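You operate a simulated robot arm through the tools that you are given. There is no shell and no other tool. Be economical: measure what you need, move in short steps, check, and stop when the job is done.

Carry out the task below with a simulated robot arm. There is one attempt and no reset: what you move stays moved.

## Task
Put one of the tall cups from the top of the steel bench on the white notepad.
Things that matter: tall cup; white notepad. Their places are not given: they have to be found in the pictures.

Only the result counts: the job must be done as asked and must still hold three seconds after the hand-in. Knocking over, shifting, dropping, spilling or breaking anything else fails it.

## Robot
A 6-joint arm with a two-finger parallel gripper, fixed in place. Base frame: the origin is at the foot of the arm, x ahead of it, y to its left, z up; the work surface is at about z = 0.85. Lengths are in m, angles in degrees, forces in N, time in s.
With the tool pointing down near the work surface it reaches from about 0.26 to 0.68 m from the base axis. Its first joint turns from -66.0 to 66.0 degrees. Payload 2.9 kg.
The TCP is the grasp point between the finger pads, 0.03 m short of the fingertips. In the tool frame z runs along the fingers and y along their closing line. Largest opening 0.11 m; finger width 0.02, thickness 0.01; the body of the gripper, 0.048 by 0.112 m, starts 0.055 m behind the TCP.
Orientation is told as [roll, pitch, yaw] about the base's x, y, z axes, in that order, counted from this pose: with the fingers straight down and closing along the base's y, the tool's x points along the base's -x, its y along +y and its z along -z.

## Interface
- The arm moves only by the tool arm_command. Its argument "series" is a list that holds one entry, the list of rows, each a list of 7 numbers: the opening in per cent of the stroke, from 0 (shut) to 100 (fully open), then the shift along the tool's x, y, z in m, then the turn, a rotation vector about the tool's x, y, z in degrees. In form: [[[gripper, x, y, z, wx, wy, wz], ...]]. A call has 1 to 12 rows; each row shifts and turns the commanded pose from where the row before left it, along the tool's axes as they then stand. Rows are played at 5 a second. More than 0.05 m and 8.6 degrees between two rows, or a gripper value outside its range, and nothing of the call is played. Where a pose cannot be reached the arm comes as near as it can. A force on the tool above 40 N (or 10 N above the force at the start of the call, whichever is more), or a blocked arm, ends the call early, and 0.2 s more pass. Each finger travels about 0.108 m/s and halts on what it meets, pressing with about 39 N; the grip force reading is that of the motor and also rises with nothing between the fingers. The clock runs only during rows and for 0.2 s after the last one: add rows that do not move to give the fingers time. The reply holds the time, the measured pose of the TCP, the force on the tool along the base axes, the opening and the grip force, in the units named above and with some noise, and new pictures: "show" is both (left out), scene, wrist or none.
- Cameras (640 x 400 px; columns grow to the right, rows downward): "scene" is fixed at [0.0794, 0.427, 1.4072]; the picture's right is [-0.77, -0.63, 0.00], its down [-0.23, 0.28, -0.93] and it looks along [0.59, -0.72, -0.36] (base axes); focal length 368 px, centre (320, 200). "wrist" rides on the gripper at [-0.036, 0, -0.057] in the tool frame; the picture's right is [0.00, -1.00, 0.00], its down [0.97, 0.00, -0.24] and it looks along [0.24, 0.00, 0.97] (tool axes); focal length 218 px, centre (320, 200).
- pixel_to_xyz(camera, pixels): for up to 12 pixels [column, row] of the newest picture of that camera ("zoom" is the newest enlarged one), the place [x, y, z] in the base frame of the surface seen there, good to about 0.002 m. No time passes.
- enlarge(camera, box): a new picture of the part [left, top, right, bottom] of that camera's present view, enlarged. No time passes.
- close_job(): hands the job in; it is judged then, once.

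Work in short steps. Measure before you move; look again where a grasp or a placing could have gone wrong, and mend it. You have 60 turns and 120 pictures in all, those below and enlarged ones among them. Open the gripper and draw the arm clear of the work before you hand the job in, unless the task says otherwise; then end with one line.

The tools are called after "Request:" by a JSON object that holds its "op" and its "data". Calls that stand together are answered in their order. arm_command: Moves the arm, as the interface text tells. Its arguments: {"type":"object","properties":{"series":{"type":"array","items":{"type":"array","items":{"type":"array","items":{"type":"number"}}}},"show":{"type":"string","enum":["both","scene","wrist","none"]}},"required":["series"]} The other tools are called the same way: pixel_to_xyz (camera, pixels) gives the place of the surface under pixels of a picture; enlarge (camera, box) takes an enlarged picture of a part of a camera's view; close_job () hands the job in.

At the start:

```text
clock: 0.0
eef_pos: [0.4082, -0.2451, 1.1752]
ee_rot: [0.0, 0.1, 0.0]
ft_force: [-0.9, 1.3, -0.4]
grip_width: 0.11
grip_force: 0.0
```

scene: 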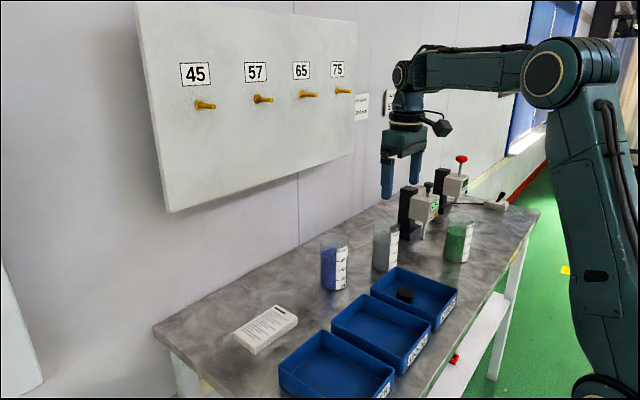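
wrist: 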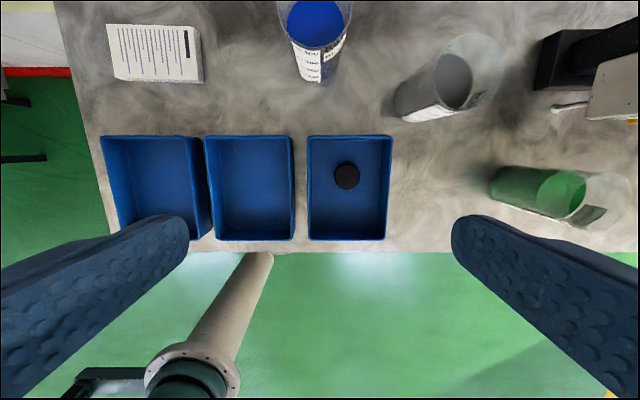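

The scene shows three beakers (blue ~(334,262), grey ~(386,246), green ~(458,241)) and a white pad at ~(266,328). I'll enlarge and measure.

Request:
{"op": "enlarge", "data": {"camera": "scene", "box": [220, 180, 500, 360]}}

Request:
{"op": "pixel_to_xyz", "data": {"camera": "scene", "pixels": [[234, 334], [276, 304], [298, 319], [254, 353], [266, 328], [334, 240], [330, 287], [345, 262], [325, 262], [334, 265], [386, 269], [458, 258]]}}

Request:
{"op": "pixel_to_xyz", "data": {"camera": "wrist", "pixels": [[115, 30], [188, 28], [200, 80], [112, 78], [155, 55], [316, 25], [285, 5], [350, 5], [305, 82], [325, 82], [455, 80], [565, 195]]}}

```text
2.22 times, centred on (360, 270) of scene
```

zoom: 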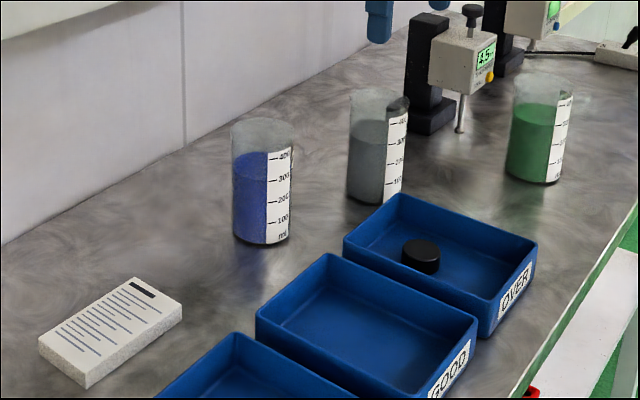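

```text
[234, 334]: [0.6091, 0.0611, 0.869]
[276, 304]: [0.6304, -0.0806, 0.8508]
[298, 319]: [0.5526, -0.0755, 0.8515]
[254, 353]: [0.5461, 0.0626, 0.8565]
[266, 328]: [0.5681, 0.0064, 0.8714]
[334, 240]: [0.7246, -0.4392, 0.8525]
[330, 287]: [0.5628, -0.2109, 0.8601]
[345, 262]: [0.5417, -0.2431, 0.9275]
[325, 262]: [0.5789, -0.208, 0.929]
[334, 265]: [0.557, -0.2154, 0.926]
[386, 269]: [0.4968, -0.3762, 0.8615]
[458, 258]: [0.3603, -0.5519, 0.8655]
```

```text
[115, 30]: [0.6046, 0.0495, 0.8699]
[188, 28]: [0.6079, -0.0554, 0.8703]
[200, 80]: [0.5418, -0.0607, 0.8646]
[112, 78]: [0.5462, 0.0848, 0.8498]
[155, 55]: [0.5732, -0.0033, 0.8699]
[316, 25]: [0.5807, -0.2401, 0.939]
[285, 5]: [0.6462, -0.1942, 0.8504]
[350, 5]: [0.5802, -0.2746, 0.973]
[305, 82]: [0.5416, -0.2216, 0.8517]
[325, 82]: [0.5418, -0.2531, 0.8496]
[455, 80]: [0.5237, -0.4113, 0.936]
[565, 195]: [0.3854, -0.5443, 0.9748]
```

The blue beaker appears centred near (0.577, -0.238), about 72 mm wide with its rim at ~0.973. The pad top is at 0.870. Before moving I check how far the wall board and pegs stick out, and the rim position.

Request:
{"op": "pixel_to_xyz", "data": {"camera": "scene", "pixels": [[170, 210], [354, 155], [213, 107], [271, 100], [316, 96], [350, 92], [330, 80], [300, 230]]}}

Request:
{"op": "arm_command", "data": {"series": [[[100, -0.03, 0, 0, 0, 0, 0], [100, -0.03, 0, 0, 0, 0, 0], [100, -0.03, 0, 0, 0, 0, 0], [100, 0, 0, 0, 0, 0, 0]]]}}

```text
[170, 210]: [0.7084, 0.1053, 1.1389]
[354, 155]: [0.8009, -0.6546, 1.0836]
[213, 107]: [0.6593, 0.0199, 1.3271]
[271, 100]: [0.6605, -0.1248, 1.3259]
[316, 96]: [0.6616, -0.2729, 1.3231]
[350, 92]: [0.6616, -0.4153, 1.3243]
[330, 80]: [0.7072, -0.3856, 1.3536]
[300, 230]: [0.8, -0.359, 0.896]
```

```text
clock: 1.0
eef_pos: [0.4981, -0.2432, 1.1739]
ee_rot: [0.1, 0.0, -0.1]
ft_force: [-1.0, 0.4, 0.1]
grip_width: 0.1098
grip_force: 0.0
```

scene: 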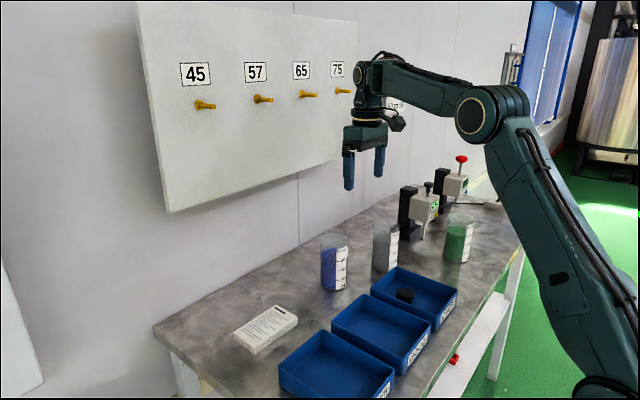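
wrist: 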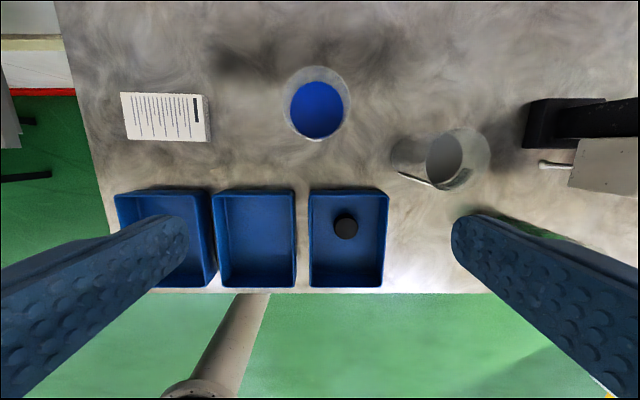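

Board face at x≈0.707, pegs reach x≈0.659 at z≈1.325, so there is clearance if I stay low. The blue beaker's rim now shows around (317,103); I measure its rim and lower the tool a bit.

Request:
{"op": "pixel_to_xyz", "data": {"camera": "wrist", "pixels": [[286, 90], [350, 90], [318, 67], [318, 110], [317, 140], [284, 100], [351, 100], [289, 125], [346, 125]]}}

Request:
{"op": "enlarge", "data": {"camera": "wrist", "box": [256, 50, 384, 150]}}

```text
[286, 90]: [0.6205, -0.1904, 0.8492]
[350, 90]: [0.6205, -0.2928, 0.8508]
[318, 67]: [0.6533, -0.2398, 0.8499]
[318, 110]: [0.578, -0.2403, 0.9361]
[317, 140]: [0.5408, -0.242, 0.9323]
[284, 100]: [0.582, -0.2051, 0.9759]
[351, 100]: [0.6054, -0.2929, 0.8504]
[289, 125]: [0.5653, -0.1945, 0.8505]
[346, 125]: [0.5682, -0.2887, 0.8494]
```

```text
4.00 times, centred on (320, 100) of wrist
```

zoom: 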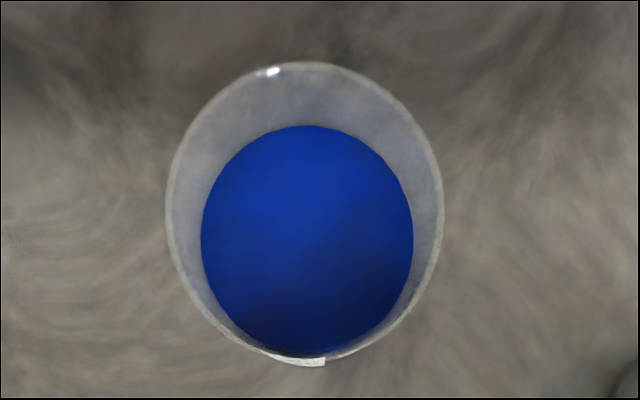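

The rim circle spans zoom cols 165–443, rows 62–365, which puts the beaker centre at ≈(0.578, -0.240) with its rim at 0.976. I move above it at TCP z≈1.06.

Request:
{"op": "arm_command", "data": {"series": [[[100, 0, 0.001, 0.04, 0, 0, 0], [100, 0, 0.001, 0.04, 0, 0, 0], [100, -0.02, 0.001, 0.034, 0, 0, 0], [100, -0.03, 0, 0, 0, 0, 0], [100, -0.03, 0, 0, 0, 0, 0], [100, 0, 0, 0, 0, 0, 0]]]}}

```text
clock: 2.4
eef_pos: [0.5783, -0.2442, 1.06]
ee_rot: [0.0, 0.0, 0.0]
ft_force: [0.6, 0.0, 0.4]
grip_width: 0.1101
grip_force: 0.1
```

scene: 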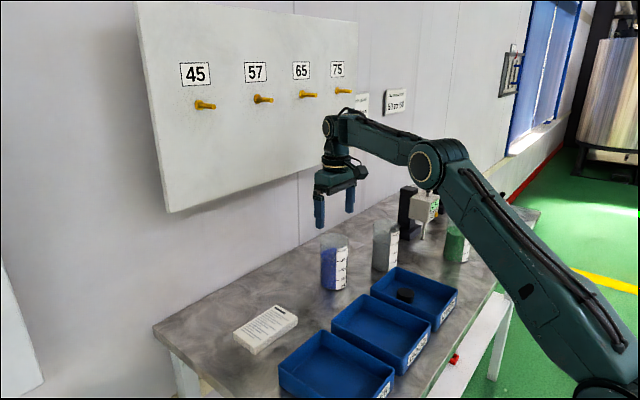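
wrist: 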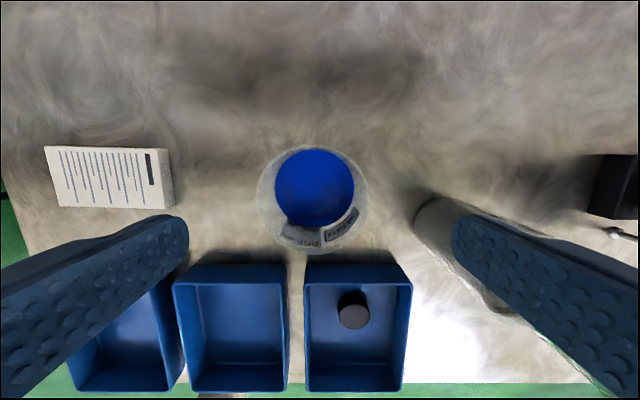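

The rim centre is at col ≈313, so the beaker lies ~4 mm toward +y. I correct that and lower to TCP z≈0.94, still open.

Request:
{"op": "arm_command", "data": {"series": [[[100, 0, 0.004, 0, 0, 0, 0], [100, 0, 0, 0.03, 0, 0, 0], [100, 0, 0, 0.03, 0, 0, 0], [100, 0, 0, 0.03, 0, 0, 0], [100, 0, 0, 0.03, 0, 0, 0], [100, 0, 0, 0, 0, 0, 0]]]}}

```text
clock: 3.8
eef_pos: [0.5817, -0.2386, 0.9408]
ee_rot: [0.0, 0.1, 0.0]
ft_force: [-0.1, 0.3, 0.1]
grip_width: 0.11
grip_force: 0.0
```

scene: 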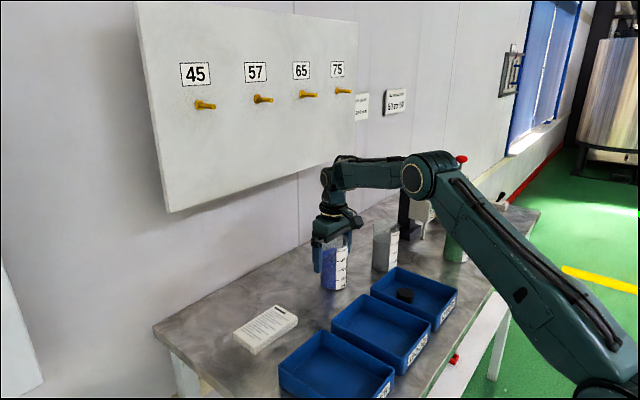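
wrist: 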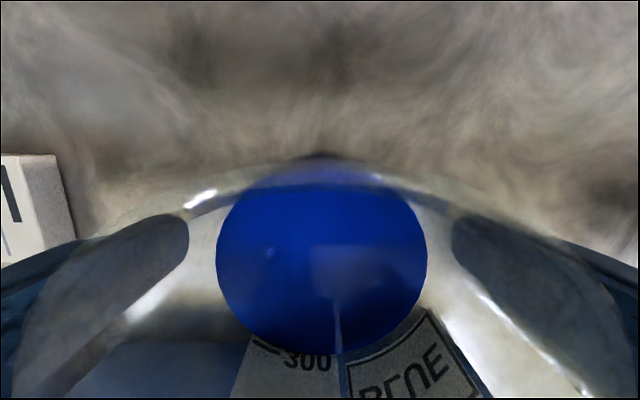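

The beaker sits between the fingers, centred (powder cols 215–427). I close on it.

Request:
{"op": "arm_command", "data": {"series": [[[80, 0, 0, 0, 0, 0, 0], [60, 0, 0, 0, 0, 0, 0], [50, 0, 0, 0, 0, 0, 0], [50, 0, 0, 0, 0, 0, 0]]], "show": "wrist"}}

```text
clock: 4.8
eef_pos: [0.5806, -0.2399, 0.9415]
ee_rot: [0.0, 0.1, 0.0]
ft_force: [1.4, -0.7, -0.3]
grip_width: 0.0722
grip_force: 38.9
```

wrist: 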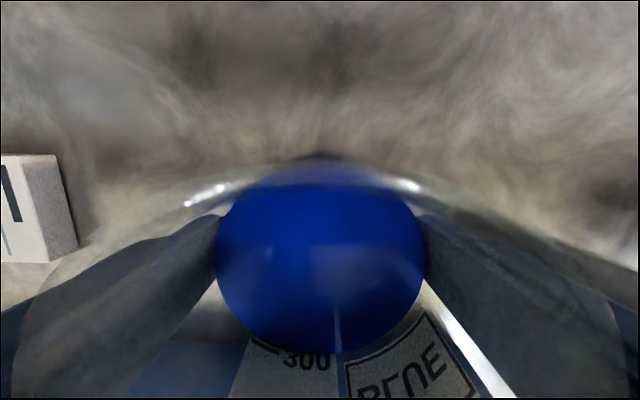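

Gripped at 72 mm width with 38.9 N. I lift gently by 7 cm.

Request:
{"op": "arm_command", "data": {"series": [[[50, 0, 0, -0.01, 0, 0, 0], [50, 0, 0, -0.02, 0, 0, 0], [50, 0, 0, -0.02, 0, 0, 0], [50, 0, 0, -0.02, 0, 0, 0], [50, 0, 0, 0, 0, 0, 0]]]}}

```text
clock: 6.0
eef_pos: [0.5783, -0.2374, 1.0114]
ee_rot: [0.0, 0.0, 0.0]
ft_force: [1.0, 0.0, -4.5]
grip_width: 0.0722
grip_force: 38.6
```

scene: 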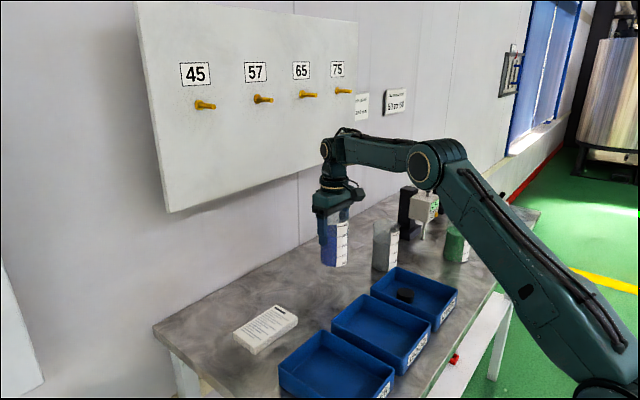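
wrist: 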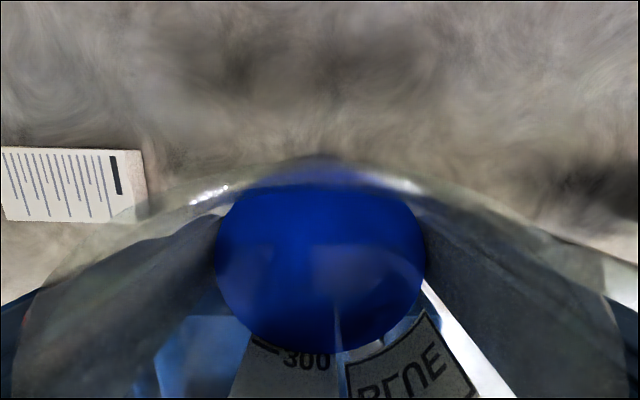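

The beaker is lifted and upright. I measure the pad's corners precisely from an enlarged view.

Request:
{"op": "enlarge", "data": {"camera": "scene", "box": [216, 290, 312, 360]}}

```text
5.71 times, centred on (264, 325) of scene
```

zoom: 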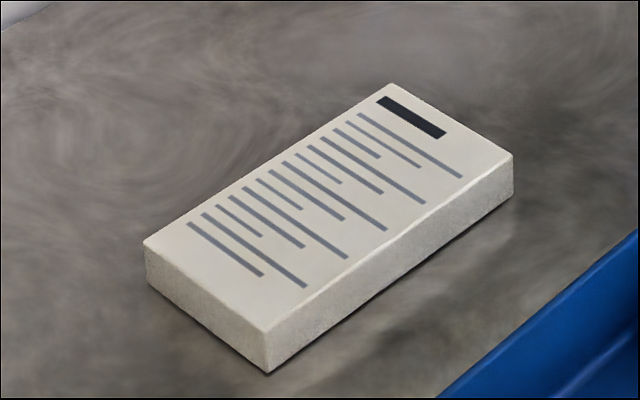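

I query the four top corners and the centre in this zoom.

Request:
{"op": "pixel_to_xyz", "data": {"camera": "zoom", "pixels": [[150, 243], [390, 88], [508, 155], [268, 328], [328, 205]]}}

```text
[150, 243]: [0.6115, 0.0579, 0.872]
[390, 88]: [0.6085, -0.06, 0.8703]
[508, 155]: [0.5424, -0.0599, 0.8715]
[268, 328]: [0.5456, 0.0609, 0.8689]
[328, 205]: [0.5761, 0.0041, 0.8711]
```

Pad centre ≈(0.577, 0.000), top 0.870. I carry the beaker +0.238 m in y at this height.

Request:
{"op": "arm_command", "data": {"series": [[[50, 0, 0.014, 0, 0, 0, 0], [50, 0, 0.03, 0, 0, 0, 0], [50, 0, 0.03, 0, 0, 0, 0], [50, 0, 0.03, 0, 0, 0, 0], [50, 0, 0.03, 0, 0, 0, 0], [50, 0, 0.03, 0, 0, 0, 0], [50, 0, 0.03, 0, 0, 0, 0], [50, 0, 0.03, 0, 0, 0, 0], [50, 0, 0.014, 0, 0, 0, 0], [50, 0, 0, 0, 0, 0, 0], [50, 0, 0, 0, 0, 0, 0]]]}}

```text
clock: 8.4
eef_pos: [0.5799, -0.0008, 1.0109]
ee_rot: [0.1, 0.1, 0.0]
ft_force: [0.4, 0.3, -4.8]
grip_width: 0.0725
grip_force: 39.3
```

scene: 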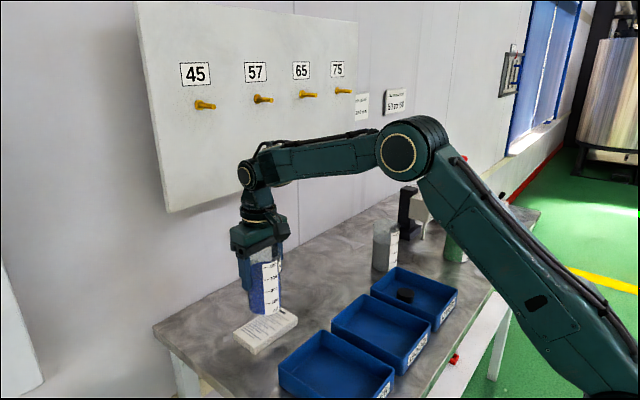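
wrist: 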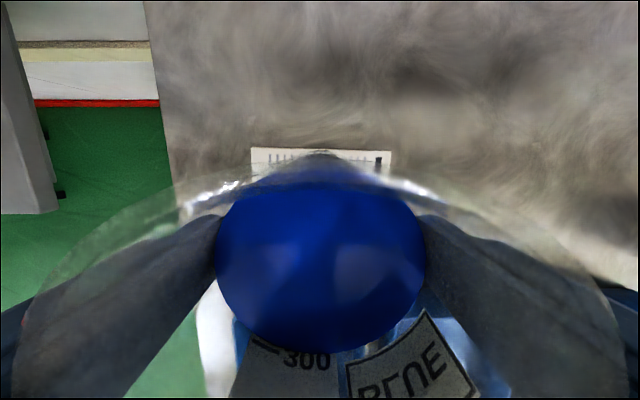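

The beaker is above the pad (TCP 0.580, -0.001, 1.011). I lower 4.6 cm, then check for contact.

Request:
{"op": "arm_command", "data": {"series": [[[50, 0.001, 0, 0.015, 0, 0, 0], [50, 0, 0, 0.015, 0, 0, 0], [50, 0, 0, 0.01, 0, 0, 0], [50, 0, 0, 0.006, 0, 0, 0], [50, 0, 0, 0, 0, 0, 0]]]}}

Request:
{"op": "enlarge", "data": {"camera": "scene", "box": [200, 240, 328, 360]}}

```text
clock: 9.6
eef_pos: [0.5776, -0.0008, 0.9651]
ee_rot: [0.0, 0.0, 0.0]
ft_force: [-1.0, -0.5, -4.1]
grip_width: 0.0722
grip_force: 39.3
```

scene: 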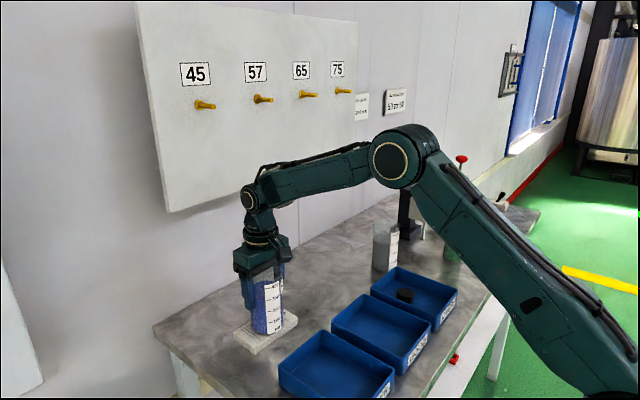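
wrist: 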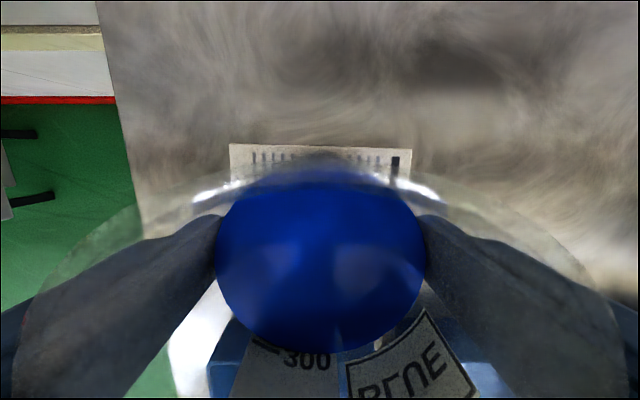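

```text
3.33 times, centred on (264, 300) of scene
```

zoom: 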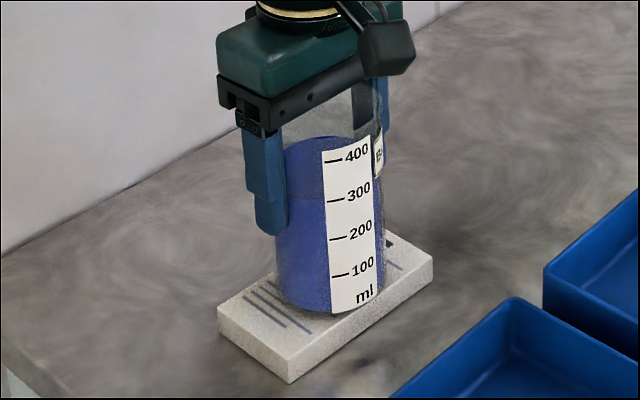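

The beaker is over the pad, centred to within a few mm and about 4 mm up. I lower in 1–1.5 mm steps, watching the force.

Request:
{"op": "arm_command", "data": {"series": [[[50, 0, 0, 0.0015, 0, 0, 0], [50, 0, 0, 0.001, 0, 0, 0], [50, 0, 0, 0.001, 0, 0, 0], [50, 0, 0, 0, 0, 0, 0]]], "show": "none"}}

```text
clock: 10.6
eef_pos: [0.5772, -0.0012, 0.9628]
ee_rot: [0.0, 0.0, -0.1]
ft_force: [0.9, -0.3, -4.5]
grip_width: 0.0723
grip_force: 38.6
```

No contact yet (force still −4.5 N). I go on lowering by 1 mm steps.

Request:
{"op": "arm_command", "data": {"series": [[[50, 0, 0, 0.001, 0, 0, 0], [50, 0, 0, 0, 0, 0, 0]]], "show": "none"}}

```text
clock: 11.2
eef_pos: [0.5778, -0.0019, 0.9635]
ee_rot: [-0.1, -0.1, 0.0]
ft_force: [-0.4, -0.4, 1.6]
grip_width: 0.0723
grip_force: 39.7
```

The force rose from −4.5 to +1.6 N, so the beaker rests on the pad. I open the fingers gradually.

Request:
{"op": "arm_command", "data": {"series": [[[68, 0, 0, 0, 0, 0, 0], [75, 0, 0, 0, 0, 0, 0], [90, 0, 0, 0, 0, 0, 0], [100, 0, 0, 0, 0, 0, 0], [100, 0, 0, 0, 0, 0, 0]]]}}

Request:
{"op": "enlarge", "data": {"camera": "scene", "box": [200, 240, 328, 360]}}

```text
clock: 12.4
eef_pos: [0.578, -0.0016, 0.9627]
ee_rot: [0.1, 0.0, 0.0]
ft_force: [0.8, -0.1, 0.1]
grip_width: 0.1098
grip_force: 0.0
```

scene: 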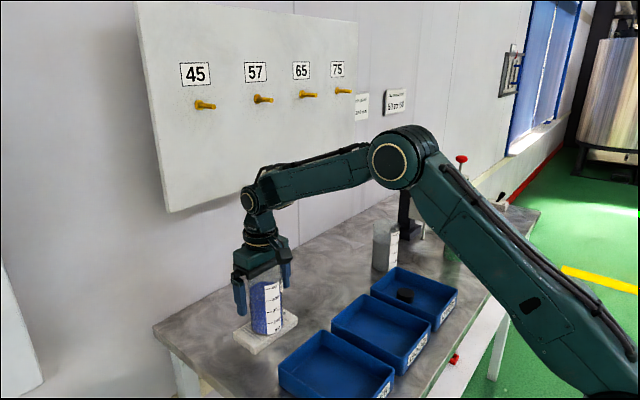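
wrist: 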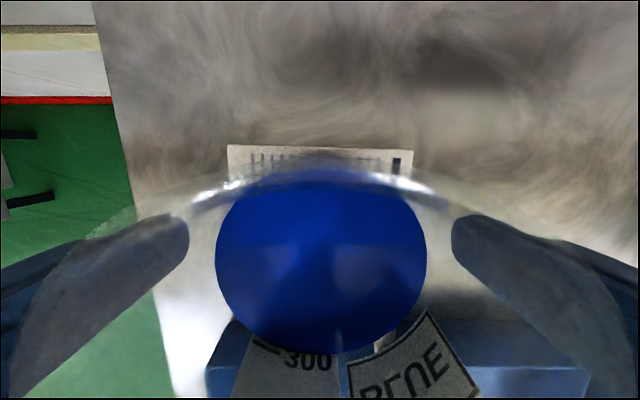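

```text
3.33 times, centred on (264, 300) of scene
```

zoom: 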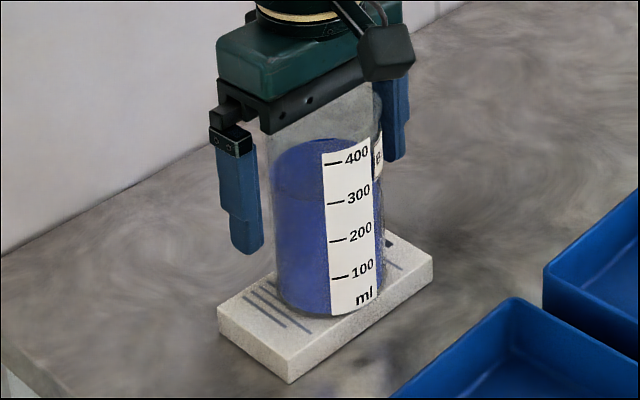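

The beaker stands upright on the pad and the fingers are clear. I rise straight up 12 cm, then draw back toward the base.

Request:
{"op": "arm_command", "data": {"series": [[[100, 0, 0, -0.02, 0, 0, 0], [100, 0, 0, -0.03, 0, 0, 0], [100, 0, 0, -0.035, 0, 0, 0], [100, 0, 0, -0.035, 0, 0, 0], [100, 0.03, 0, -0.02, 0, 0, 0], [100, 0.04, 0, -0.02, 0, 0, 0], [100, 0.04, 0, -0.02, 0, 0, 0], [100, 0.04, 0, 0, 0, 0, 0], [100, 0, 0, 0, 0, 0, 0], [100, 0, 0, 0, 0, 0, 0]]]}}

Request:
{"op": "enlarge", "data": {"camera": "scene", "box": [200, 240, 328, 360]}}

```text
clock: 14.6
eef_pos: [0.4272, 0.0001, 1.145]
ee_rot: [0.1, 0.0, 0.0]
ft_force: [0.6, -0.1, -0.2]
grip_width: 0.1099
grip_force: 0.0
```

scene: 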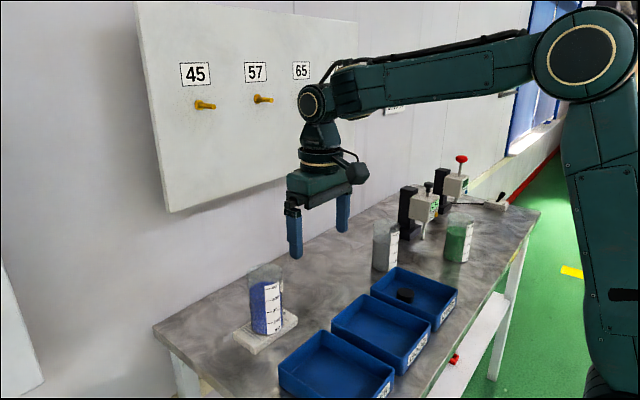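
wrist: 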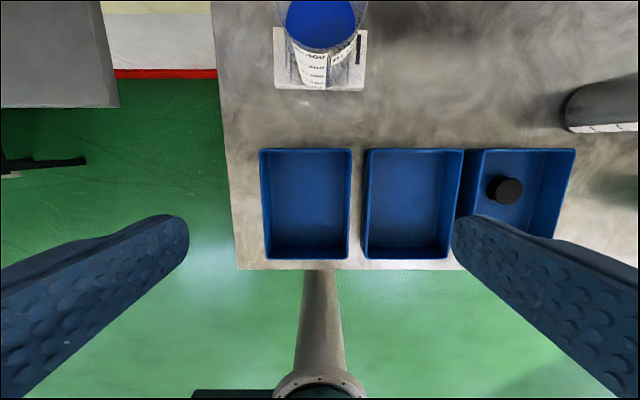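

```text
3.33 times, centred on (264, 300) of scene
```

zoom: 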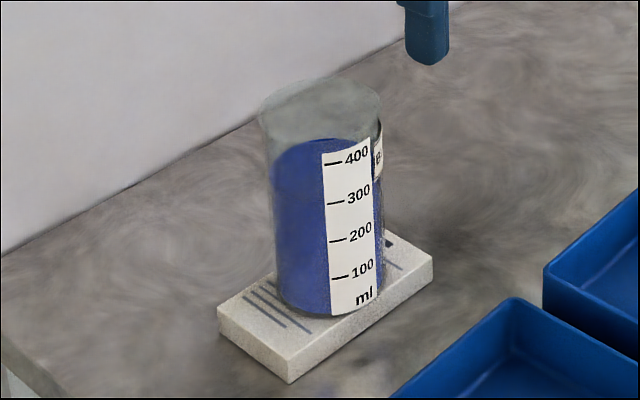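

The beaker stands upright on the pad, nothing else has moved, and the arm is clear with the gripper open. I hand the job in.

Request:
{"op": "close_job", "data": {}}

```text
The job is handed in.
```

The tall cup with the blue contents is standing upright on the white notepad. Nothing else on the bench was shifted, and the arm is drawn clear with the gripper open.
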